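You operate a simulated robot arm through the tools that you are given. There is no shell and no other tool. Be economical: measure what you need, move in short steps, check, and stop when the job is done.

Carry out the task below with a simulated robot arm. There is one attempt and no reset: what you move stays moved.

## Task
Fetch the tea jug and stand it on the red tray on the table top by the fridge.

Only the result counts: the job must be done as asked and must still hold three seconds after the hand-in. Knocking over, shifting, dropping, spilling or breaking anything else fails it.

## Robot
A 6-joint arm with a two-finger parallel gripper, fixed in place. Base frame: the origin is at the foot of the arm, x ahead of it, y to its left, z up; the work surface is at about z = 0. Readings come in mm, degrees, newtons and seconds.
With the tool pointing down near the work surface it reaches from about 180 to 460 mm from the base axis. Its first joint turns from -70.0 to 70.0 degrees. Payload 1.9 kg.
Tool frame: the origin (TCP) lies between the finger pads and is the grasp point; the fingertips stand 23 mm ahead of it; z points along the fingers, y is the line along which they close. Largest opening 94 mm; finger width 38, thickness 10; the body of the gripper, 54 by 96 mm, starts 39 mm behind the TCP.
Orientation is that of the tool frame in the base frame, as a unit quaternion [x, y, z, w]. With the fingers straight down and closing along the base's y, the tool's x points along the base's -x, its y along +y and its z along -z.

## Interface
- The arm moves only by the tool move_arm. Its argument "deltas" is a list of rows, each an object of numbers (a shift or turn left out is 0, a gripper value left out holds the last): "rx", "ry", "rz": the turn, a rotation vector about the tool's x, y, z in degrees; "x", "y", "z": the shift along the tool's x, y, z in mm; "gripper": the opening, from 0 (shut) to 1 (fully open). In form: [{"rx": .., "ry": .., "rz": .., "x": .., "y": .., "z": .., "gripper": ..}, ...]. A call has 1 to 20 rows; each row shifts and turns the commanded pose from where the row before left it, along the tool's axes as they then stand. Rows are played at 5 a second. More than 50 mm and 8.6 degrees between two rows, or a gripper value outside its range, and nothing of the call is played. A pose out of reach is approached as far as the arm can. The call stops where the force on the tool passes 40 N (or 10 N more than at its start, if that is more) or the arm is blocked; 0.2 s more then pass. The fingers move at their own pace (about 108 mm/s each) and stop on an object; they squeeze with about 21 N. The grip force told is the motor's: it shows also when the fingers shut on nothing. Time passes only in rows, and 0.2 s behind the last, so rows that do not move let the fingers close. The reply holds the time, the measured pose of the TCP, the force on the tool along the base axes, the opening and the grip force, in the units named above and with some noise.
- Cameras (640 x 400 px; columns grow to the right, rows downward): "scene" is fixed at [45.2, 301.6, 423.6]; the picture's right is [-0.87, -0.50, 0.00], its down [-0.28, 0.49, -0.82] and it looks along [0.41, -0.71, -0.57] (base axes); focal length 222 px, centre (320, 200). "wrist" rides on the gripper at [86, 16, -74] in the tool frame; the picture's right is [-0.18, 0.98, 0.00], its down [-0.58, -0.11, -0.81] and it looks along [-0.79, -0.15, 0.59] (tool axes); focal length 243 px, centre (320, 200). There is no depth. A picture from a camera that has moved, and an enlarged one, comes with that camera's place and axes in the base frame and with its lens.
- snapshot(camera): a new picture of that camera. The clock stands still meanwhile.
- zoom(camera, box): a new picture of the part [left, top, right, bottom] of that camera's present view, enlarged. The clock stands still meanwhile.
- job_done(): hands the job in; it is judged then, once.

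Go step by step. Nothing tells you positions but the pictures and the camera data: compare them with the known pose of the tool, close in by small moves and look again before you grip or let go. The budget is 90 turns and 46 pictures, counting those below and the enlarged ones. Unless the task says otherwise, let go and move clear before handing in, and close with one line.

The tools are called after "Call:" as name(argument=value, ...) on one line, values as JSON. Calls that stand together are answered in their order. move_arm: Moves the arm, as the interface text tells. Its arguments: {"type":"object","properties":{"deltas":{"type":"array","items":{"type":"object","properties":{"rx":{"type":"number"},"ry":{"type":"number"},"rz":{"type":"number"},"x":{"type":"number"},"y":{"type":"number"},"z":{"type":"number"},"gripper":{"type":"number"}}}}},"required":["deltas"]} The other tools are called the same way: snapshot (camera) takes a picture; zoom (camera, box) takes an enlarged picture of a part of a camera's view; job_done () hands the job in.

At the start:

```text
time: 0.0
tcp_pos: [305.8, 39.0, 300.5]
tool_rot: [0.0, 1.0, 0.001, 0.0]
force: [0.5, -0.1, -0.2]
width: 93.9
gripper_force: 0.0
```

scene: 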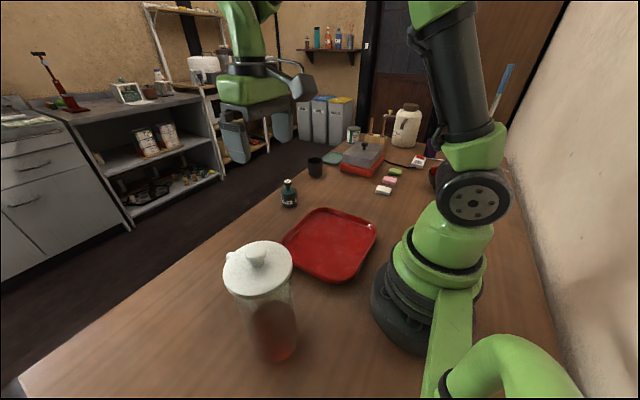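
wrist: 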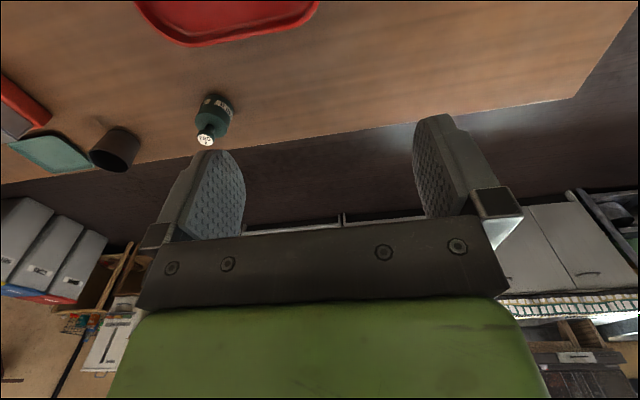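

The jug stands near the camera, at roughly (195, 195), and a red tray lies near (226, -62). I'll zoom in on both, and on the far end of the table.

Call:
zoom(camera="scene", box=[180, 220, 360, 390])

Call:
zoom(camera="scene", box=[260, 90, 460, 290])

```text
2.35 times, centred on (270, 305) of scene
camera zoom: at [45.2, 301.6, 423.6], right [-0.87, -0.5, 0.0], down [-0.28, 0.49, -0.82], along [0.41, -0.71, -0.57], focal length 522 px, centre (438, -47)
```

zoom: 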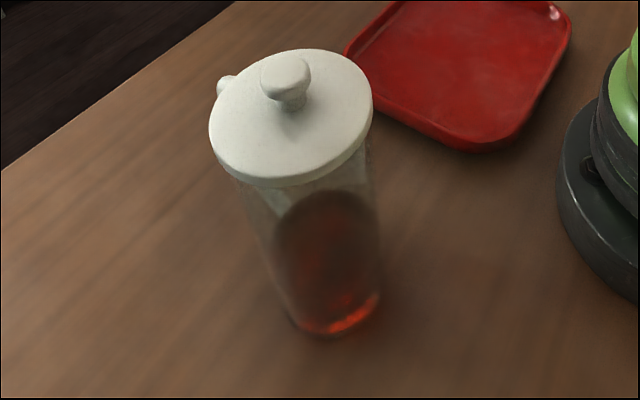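

```text
2.00 times, centred on (360, 190) of scene
camera zoom: at [45.2, 301.6, 423.6], right [-0.87, -0.5, 0.0], down [-0.28, 0.49, -0.82], along [0.41, -0.71, -0.57], focal length 444 px, centre (240, 220)
```

zoom: 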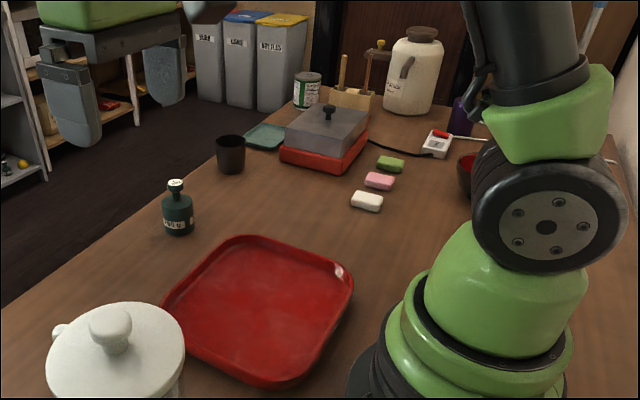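

The jug is about 72 mm across with an 81 mm lid, its axis near (192, 196) and its lid top near z=210. A side grip under the lid looks best, with the tool pointing about +y and the camera on top, so I'll turn the tool in the air first.

Call:
move_arm(deltas=[{"rz": 8.2}, {"rz": 8.2}, {"rz": 8.2}, {"rz": 8.2}, {"rz": 8.2}, {"rz": 8.2}, {"rz": 8.2}, {"rz": 8.2}, {"rz": 8.2}, {"rz": 8.2}, {"rz": 8}])

```text
time: 2.4
tcp_pos: [305.8, 38.4, 299.8]
tool_rot: [0.708, 0.706, 0.0, -0.001]
force: [0.2, -1.4, 0.9]
width: 94.0
gripper_force: 0.0
```

Call:
move_arm(deltas=[{"ry": 8.2}, {"ry": 8.2}, {"ry": 8.2}, {"ry": 8.2}, {"ry": 8.2}, {"ry": 8.2}, {"ry": 8.2}, {"ry": 8.2}, {"ry": 8.2}, {"ry": 8.2}, {"ry": 8}])

Call:
snapshot(camera="wrist")

Call:
snapshot(camera="scene")

```text
time: 4.8
tcp_pos: [306.2, 38.0, 301.4]
tool_rot: [-0.498, -0.5, -0.501, 0.501]
force: [-0.7, -0.7, 0.7]
width: 94.0
gripper_force: 0.1
```

```text
41 pictures are left
camera wrist: at [320.9, -36.4, 386.5], right [0.98, 0.0, -0.18], down [-0.11, -0.8, -0.58], along [-0.15, 0.59, -0.79], focal length 243 px, centre (320, 200)
```

wrist: 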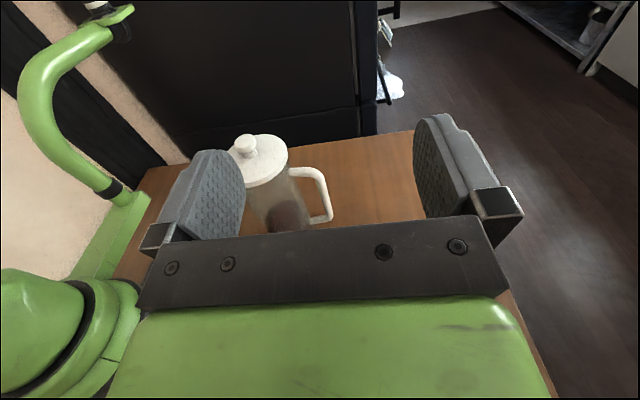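

```text
40 pictures are left
```

scene: 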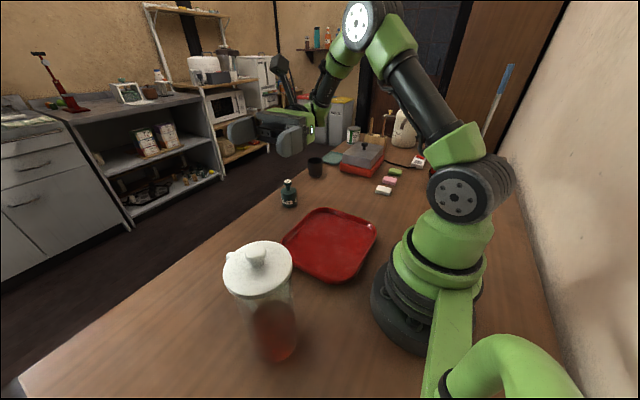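

The handle points about +x from the jug, so I should come in along the 45–50° direction, which keeps the fingers clear of it. I'll move above the jug at height and turn to that heading.

Call:
move_arm(deltas=[{"y": -22, "z": 20}, {"y": -22, "z": 20}, {"y": -22, "z": 20}, {"y": -20, "z": 20}, {"y": -20, "z": 20}, {"rx": -8}, {"rx": -8}, {"rx": -8}, {"rx": -8}, {"rx": -8}])

Call:
snapshot(camera="wrist")

Call:
snapshot(camera="scene")

```text
time: 7.0
tcp_pos: [290.1, 131.9, 317.6]
tool_rot: [0.641, 0.298, 0.641, -0.298]
force: [-0.1, 0.6, -0.9]
width: 94.0
gripper_force: 0.0
out of reach, approached as far as the arm can: row 6, 7, 8, 9, 10
```

```text
39 pictures are left
camera wrist: at [252.7, 62.8, 402.9], right [0.75, -0.63, -0.18], down [-0.6, -0.55, -0.58], along [0.27, 0.55, -0.79], focal length 243 px, centre (320, 200)
```

wrist: 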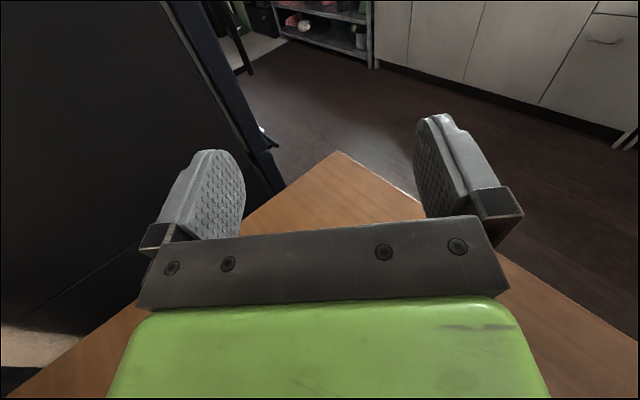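

```text
38 pictures are left
```

scene: 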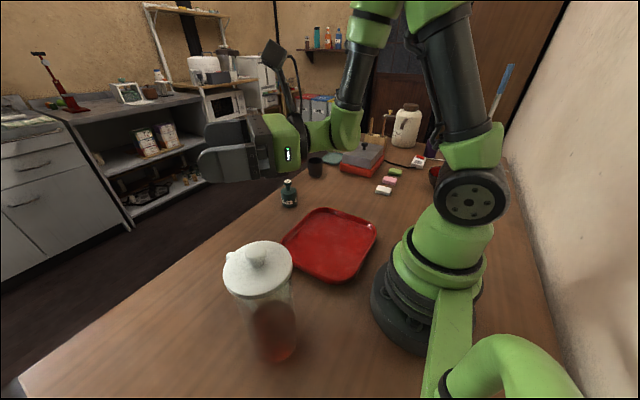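

At this radius the heading along 50° is out of reach. I'll test a low, folded pose over free table before choosing the approach heading.

Call:
move_arm(deltas=[{"y": 24, "z": -28}, {"y": 24, "z": -28}, {"y": 24, "z": -28}])

```text
time: 7.8
tcp_pos: [290.2, 16.2, 316.4]
tool_rot: [0.641, 0.298, 0.641, -0.299]
force: [0.3, -0.5, -0.1]
width: 93.9
gripper_force: 0.1
```

It follows commands from where it actually got to. Now I'll turn to about 25°, lower, then pull in to find the inner limit.

Call:
move_arm(deltas=[{"rx": -8}, {"rx": -8}, {"rx": -8}, {"x": -30}, {"x": -30}, {"x": -30}, {"x": -30}, {"x": -30}])

Call:
snapshot(camera="scene")

```text
time: 9.6
tcp_pos: [320.3, 5.7, 171.8]
tool_rot: [0.689, 0.159, 0.689, -0.159]
force: [0.5, 0.3, 0.1]
width: 93.8
gripper_force: 0.0
out of reach, approached as far as the arm can: row 2, 3, 4
```

```text
37 pictures are left
```

scene: 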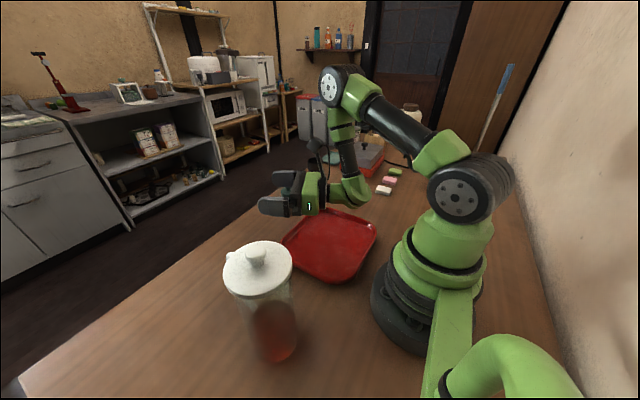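

Call:
move_arm(deltas=[{"x": -10}, {"x": -10}, {"z": -18, "y": -9}, {"z": -18, "y": -9}, {"z": -18, "y": -9}, {"z": -18, "y": -9}])

```text
time: 11.0
tcp_pos: [250.0, 0.1, 139.1]
tool_rot: [0.688, 0.159, 0.689, -0.16]
force: [0.4, -0.3, -0.2]
width: 93.9
gripper_force: 0.1
out of reach, approached as far as the arm can: row 5, 6
```

This low pose reaches r=250. I'll check whether a more radial heading also works at r≈265.

Call:
move_arm(deltas=[{"z": 13, "y": 7}, {"rx": -6}, {"rx": -6}, {"rx": -6}])

```text
time: 12.0
tcp_pos: [271.0, -60.4, 145.7]
tool_rot: [0.706, 0.05, 0.705, -0.05]
force: [0.3, -0.8, 0.4]
width: 94.3
gripper_force: 0.0
out of reach, approached as far as the arm can: row 2, 3, 4
```

The inner limit is about 21–26° off radial, i.e. a heading of about 65° at the jug. Next I'll turn to face it and get a centred view to measure the handle.

Call:
move_arm(deltas=[{"rx": 8.2}, {"rx": 8.2}, {"rx": 8.2}, {"rx": 8.2}, {"rx": 8.2}, {"rx": 8.2}, {"rx": 8.2}, {"rx": 8.2}, {"rx": 8.2}, {"rx": 8.2}, {"x": 30}, {"x": 30}, {"x": 30}, {"x": 30}, {"x": 20, "y": -20, "z": 10}, {"y": -20, "z": 10}, {"y": -15, "z": 10}])

Call:
snapshot(camera="wrist")

```text
time: 15.6
tcp_pos: [216.5, -33.6, 285.2]
tool_rot: [0.5, 0.5, 0.501, -0.5]
force: [0.5, 1.4, 0.2]
width: 94.0
gripper_force: 0.0
```

```text
36 pictures are left
camera wrist: at [232.1, -107.0, 370.7], right [0.98, 0.0, -0.18], down [-0.11, -0.81, -0.58], along [-0.15, 0.59, -0.79], focal length 243 px, centre (320, 200)
```

wrist: 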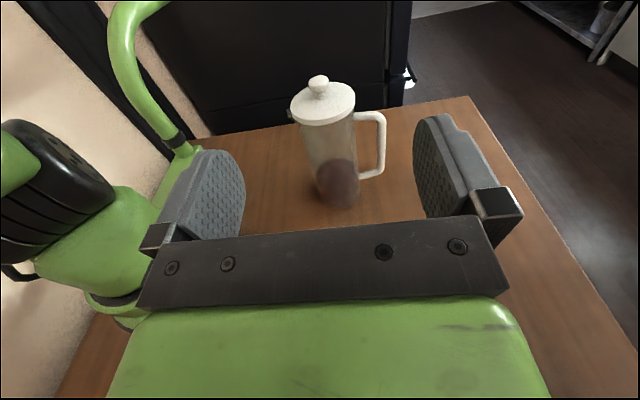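

Call:
zoom(camera="wrist", box=[270, 65, 430, 215])

```text
2.67 times, centred on (350, 140) of wrist
camera zoom: at [232.1, -107.0, 370.7], right [0.98, 0.0, -0.18], down [-0.11, -0.81, -0.58], along [-0.15, 0.59, -0.79], focal length 647 px, centre (240, 360)
```

zoom: 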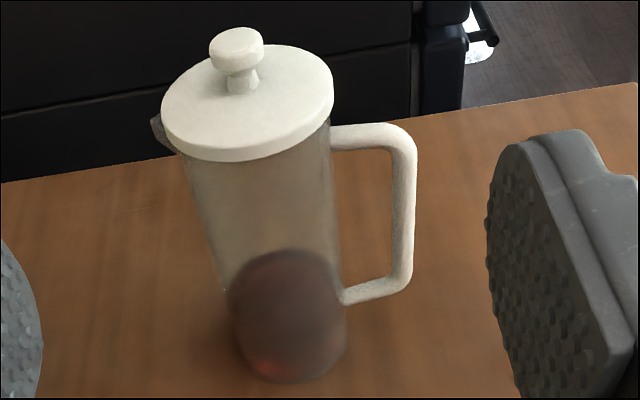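

The lid rays from both cameras agree: axis near (202, 184), lid top at z≈194, lid about 85 mm across. The handle points to +x with its bar about 72 mm out, so a heading of 90° puts the right finger through the 26 mm handle gap. I'll descend short of the jug first.

Call:
move_arm(deltas=[{"x": -26, "y": -4}, {"x": -26, "y": -4}, {"x": -26, "y": -4}, {"x": -26, "y": -2}, {"x": -26}, {"x": -26}, {"x": -26}, {"z": 20}, {"z": 20}])

Call:
snapshot(camera="wrist")

Call:
snapshot(camera="scene")

```text
time: 17.6
tcp_pos: [203.1, 10.8, 103.8]
tool_rot: [0.5, 0.499, 0.501, -0.5]
force: [-0.1, 0.3, -0.5]
width: 94.2
gripper_force: 0.1
```

```text
34 pictures are left
camera wrist: at [218.0, -64.5, 189.1], right [0.98, 0.0, -0.18], down [-0.11, -0.81, -0.58], along [-0.15, 0.59, -0.79], focal length 243 px, centre (320, 200)
```

wrist: 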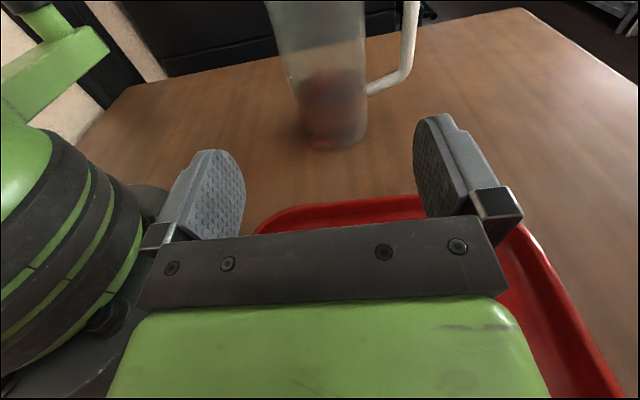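

```text
33 pictures are left
```

scene: 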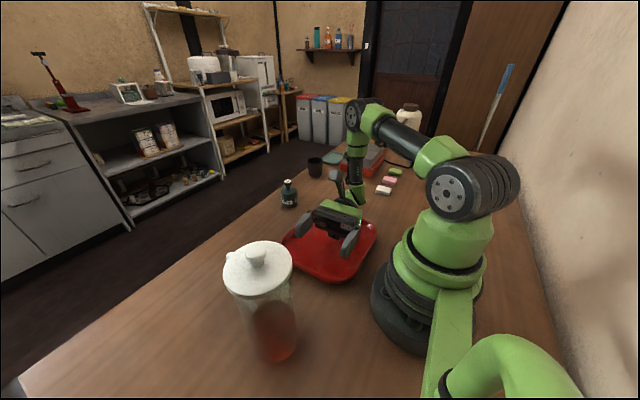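

The jug is centred between the fingers (body centre x≈203, about 79 mm wide), and the handle bar is near x=270–283. I'll advance part way and check.

Call:
move_arm(deltas=[{"z": 20}, {"z": 20}, {"z": 20}, {"z": 20}, {"z": 15}, {"z": 10}, {"z": 8}])

Call:
snapshot(camera="wrist")

Call:
snapshot(camera="scene")

```text
time: 19.2
tcp_pos: [202.4, 122.5, 103.6]
tool_rot: [-0.5, -0.5, -0.5, 0.5]
force: [-0.9, 0.4, 0.2]
width: 94.1
gripper_force: 0.0
```

```text
32 pictures are left
camera wrist: at [218.3, 47.2, 189.1], right [0.98, 0.0, -0.18], down [-0.11, -0.81, -0.58], along [-0.15, 0.59, -0.79], focal length 243 px, centre (320, 200)
```

wrist: 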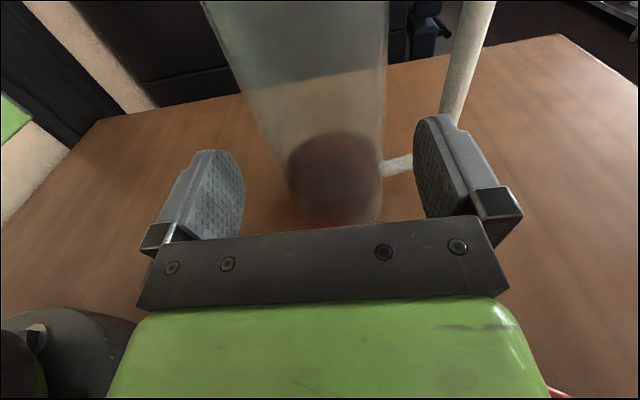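

```text
31 pictures are left
```

scene: 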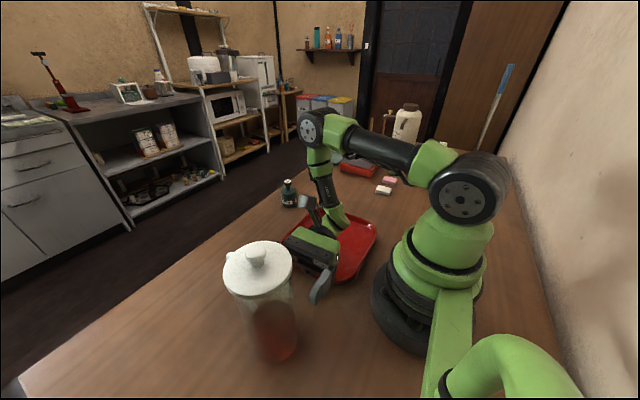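

Both fingers have clearance: about 7–9 mm to the body and about 13 mm to the handle bar. I'll go in to y≈174.

Call:
move_arm(deltas=[{"z": 13}, {"z": 13}, {"z": 13}, {"z": 12}])

Call:
snapshot(camera="wrist")

```text
time: 20.2
tcp_pos: [203.0, 171.9, 103.6]
tool_rot: [0.501, 0.499, 0.501, -0.499]
force: [0.4, 0.4, -1.2]
width: 94.1
gripper_force: 0.0
```

```text
30 pictures are left
camera wrist: at [217.9, 97.9, 189.3], right [0.98, 0.0, -0.18], down [-0.11, -0.81, -0.58], along [-0.15, 0.59, -0.79], focal length 243 px, centre (320, 200)
```

wrist: 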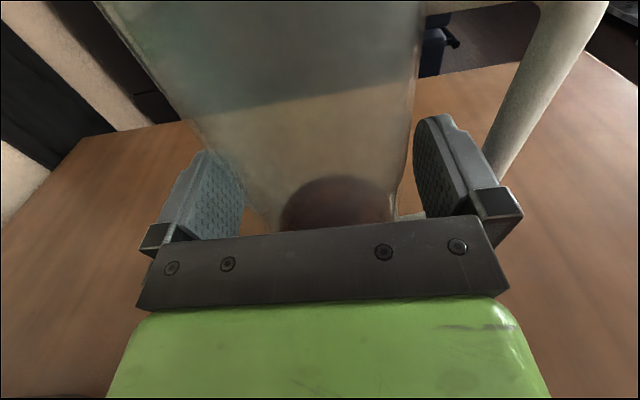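

The body sits centred between the pads, so I'll close the gripper.

Call:
move_arm(deltas=[{"gripper": 0.87}, {"gripper": 0.82}, {"gripper": 0.7}, {"gripper": 0.5}, {"gripper": 0}, {"gripper": 0}])

```text
time: 21.6
tcp_pos: [202.6, 172.4, 104.9]
tool_rot: [0.499, 0.499, 0.501, -0.5]
force: [2.4, -0.2, 1.4]
width: 78.9
gripper_force: 21.1
```

It is gripped at 78.9 mm. I'll lift slowly.

Call:
move_arm(deltas=[{"x": 3}, {"x": 4}, {"x": 5}, {"x": 6}, {"x": 6}, {"x": 6}, {}])

Call:
snapshot(camera="scene")

```text
time: 23.2
tcp_pos: [203.2, 171.9, 134.5]
tool_rot: [0.5, 0.5, 0.5, -0.5]
force: [0.5, -0.2, -3.9]
width: 78.1
gripper_force: 21.2
```

```text
29 pictures are left
```

scene: 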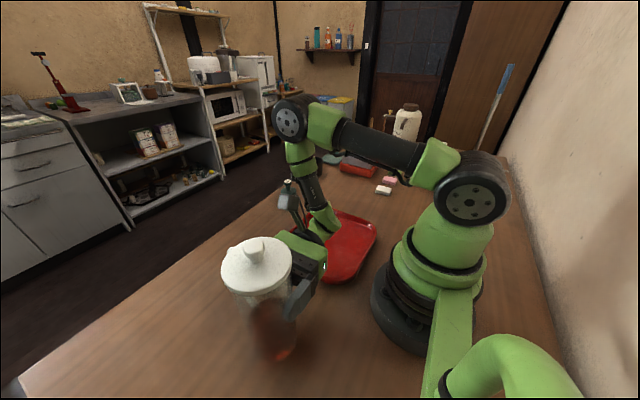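

The jug is lifted upright (about 4–5 N). I'll raise it a bit more and carry it level towards the tray centre, near (245, -83).

Call:
move_arm(deltas=[{"x": 8}, {"x": 12}, {"x": 8}, {"z": -5}, {"z": -10, "y": 2}, {"z": -15, "y": 3}, {"z": -18, "y": 3}, {"z": -20, "y": 4}, {"z": -20, "y": 4}, {"z": -20, "y": 4}, {"z": -20, "y": 4}, {"z": -20, "y": 4}, {"z": -20, "y": 4}, {"z": -15, "y": 2}, {"z": -10, "y": 2}, {"z": -5}, {}])

Call:
snapshot(camera="scene")

Call:
snapshot(camera="wrist")

```text
time: 26.8
tcp_pos: [239.0, -25.7, 161.8]
tool_rot: [-0.5, -0.5, -0.5, 0.5]
force: [-0.2, -0.6, -3.9]
width: 78.1
gripper_force: 21.4
```

```text
28 pictures are left
```

scene: 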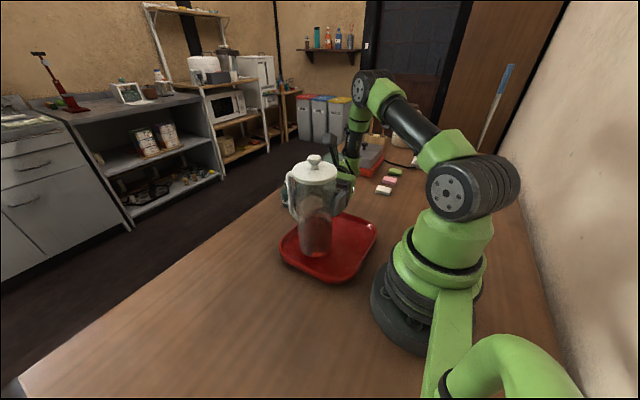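

```text
27 pictures are left
camera wrist: at [254.2, -100.0, 248.1], right [0.98, 0.0, -0.18], down [-0.11, -0.81, -0.58], along [-0.15, 0.59, -0.79], focal length 243 px, centre (320, 200)
```

wrist: 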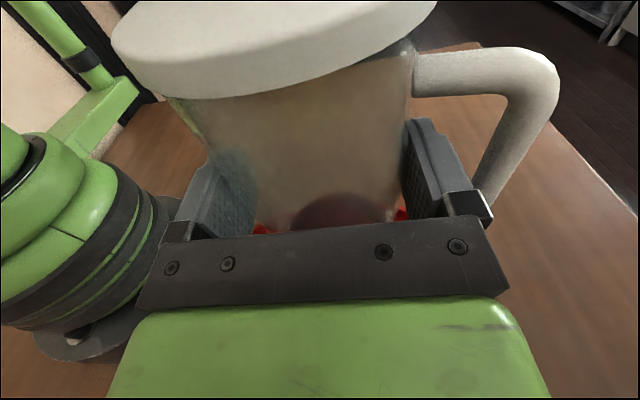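

The grip holds and the jug is upright. I'll go about 70 mm further to the tray centre.

Call:
move_arm(deltas=[{"z": -6}, {"z": -12, "y": 1}, {"z": -16, "y": 1}, {"z": -16, "y": 1}, {"z": -12, "y": 1}, {"z": -7}, {}])

Call:
zoom(camera="scene", box=[240, 130, 420, 300])

```text
time: 28.4
tcp_pos: [243.3, -93.0, 162.6]
tool_rot: [0.5, 0.5, 0.5, -0.5]
force: [0.0, 0.1, -3.7]
width: 78.0
gripper_force: 20.5
```

```text
2.35 times, centred on (330, 215) of scene
camera zoom: at [45.2, 301.6, 423.6], right [-0.87, -0.5, 0.0], down [-0.28, 0.49, -0.82], along [0.41, -0.71, -0.57], focal length 522 px, centre (296, 165)
```

zoom: 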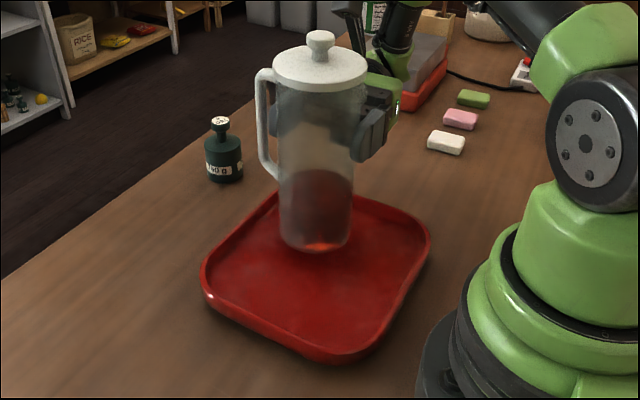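

The jug hangs over the tray's middle. I'll lower it to just above the floor.

Call:
move_arm(deltas=[{"x": -6, "z": 2}, {"x": -8, "z": 2}, {"x": -8, "z": 2}, {"x": -8}, {"x": -6}, {"x": -4}, {"x": -3}, {}])

Call:
zoom(camera="scene", box=[240, 130, 420, 300])

```text
time: 30.2
tcp_pos: [243.5, -87.2, 118.4]
tool_rot: [0.5, 0.499, 0.501, -0.5]
force: [0.7, 1.2, 16.2]
width: 77.1
gripper_force: 21.2
```

```text
2.35 times, centred on (330, 215) of scene
camera zoom: at [45.2, 301.6, 423.6], right [-0.87, -0.5, 0.0], down [-0.28, 0.49, -0.82], along [0.41, -0.71, -0.57], focal length 522 px, centre (296, 165)
```

zoom: 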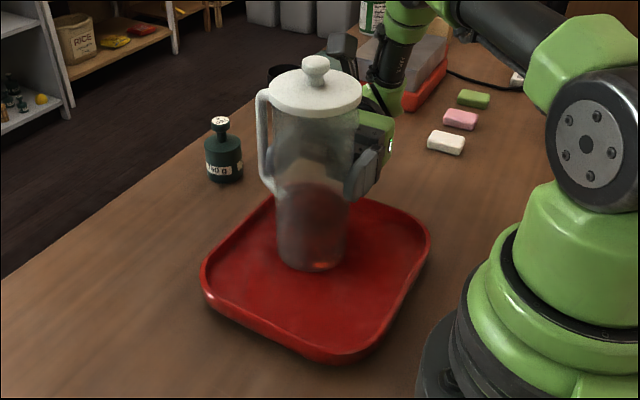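

It has made contact: the upward force shows the jug is on the tray floor. I'll ease up a little before releasing.

Call:
move_arm(deltas=[{"x": 0.7}, {}])

```text
time: 30.8
tcp_pos: [242.5, -88.0, 119.1]
tool_rot: [0.499, 0.501, 0.5, -0.5]
force: [0.4, 0.1, -5.5]
width: 77.6
gripper_force: 20.9
```

Call:
move_arm(deltas=[{"x": -0.4}, {}])

```text
time: 31.4
tcp_pos: [243.5, -87.7, 118.6]
tool_rot: [-0.5, -0.5, -0.5, 0.5]
force: [0.2, 0.8, -2.4]
width: 77.1
gripper_force: 20.9
```

Most of the weight is now carried by the tray. I'll open gradually.

Call:
move_arm(deltas=[{"gripper": 0.84}, {"gripper": 0.87}, {"gripper": 0.92}, {"gripper": 1.0}, {}])

Call:
snapshot(camera="wrist")

```text
time: 32.6
tcp_pos: [242.4, -86.5, 119.2]
tool_rot: [0.5, 0.5, 0.5, -0.5]
force: [-0.3, 0.2, -0.3]
width: 94.0
gripper_force: 0.1
```

```text
24 pictures are left
camera wrist: at [258.2, -162.0, 204.8], right [0.98, 0.0, -0.18], down [-0.11, -0.81, -0.58], along [-0.15, 0.59, -0.79], focal length 243 px, centre (320, 200)
```

wrist: 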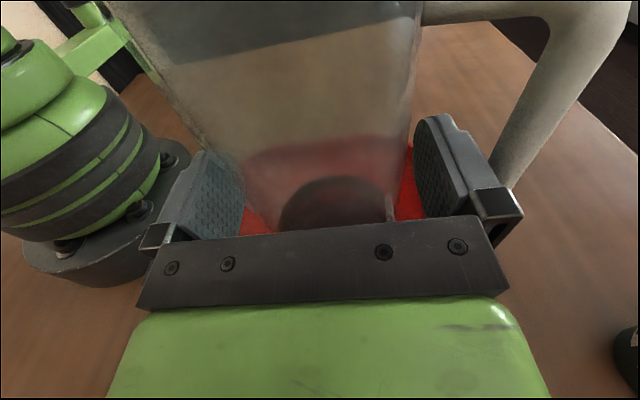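

It is released with a gap on both sides. I'll back straight out along -y.

Call:
move_arm(deltas=[{"z": -8}, {"z": -12}, {"z": -12}, {"z": -14}, {"z": -14}, {"z": -14}, {"z": -12}])

Call:
snapshot(camera="scene")

Call:
snapshot(camera="wrist")

```text
time: 34.2
tcp_pos: [234.2, -153.2, 119.8]
tool_rot: [0.501, 0.5, 0.5, -0.499]
force: [-0.2, 0.7, -0.3]
width: 93.7
gripper_force: 0.0
out of reach, approached as far as the arm can: row 6, 7
```

```text
23 pictures are left
```

scene: 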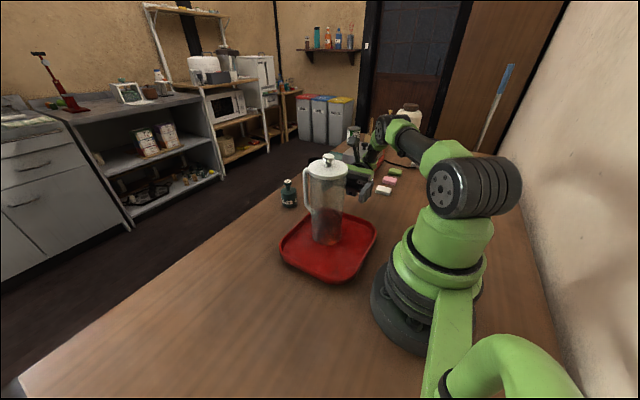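

```text
22 pictures are left
camera wrist: at [248.6, -228.2, 205.9], right [0.98, 0.0, -0.18], down [-0.11, -0.81, -0.58], along [-0.15, 0.59, -0.79], focal length 243 px, centre (320, 200)
```

wrist: 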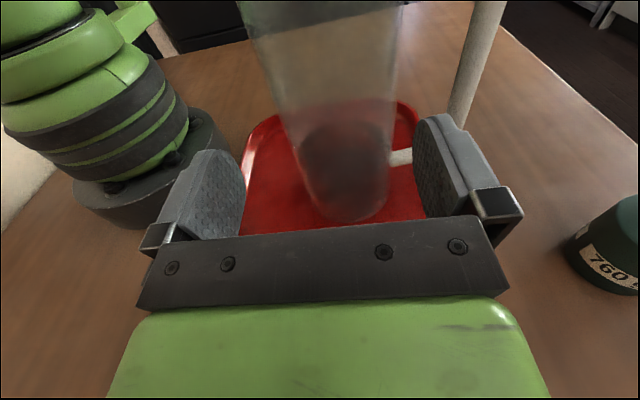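

The jug stands upright on the red tray, the gripper is open and clear of the jug and handle, and nothing else has moved. I'm handing in.

Call:
job_done()

```text
The job is handed in.
```

The tea jug is standing upright near the middle of the red tray, the gripper is open and clear of it, and nothing else looked disturbed in the last pictures.
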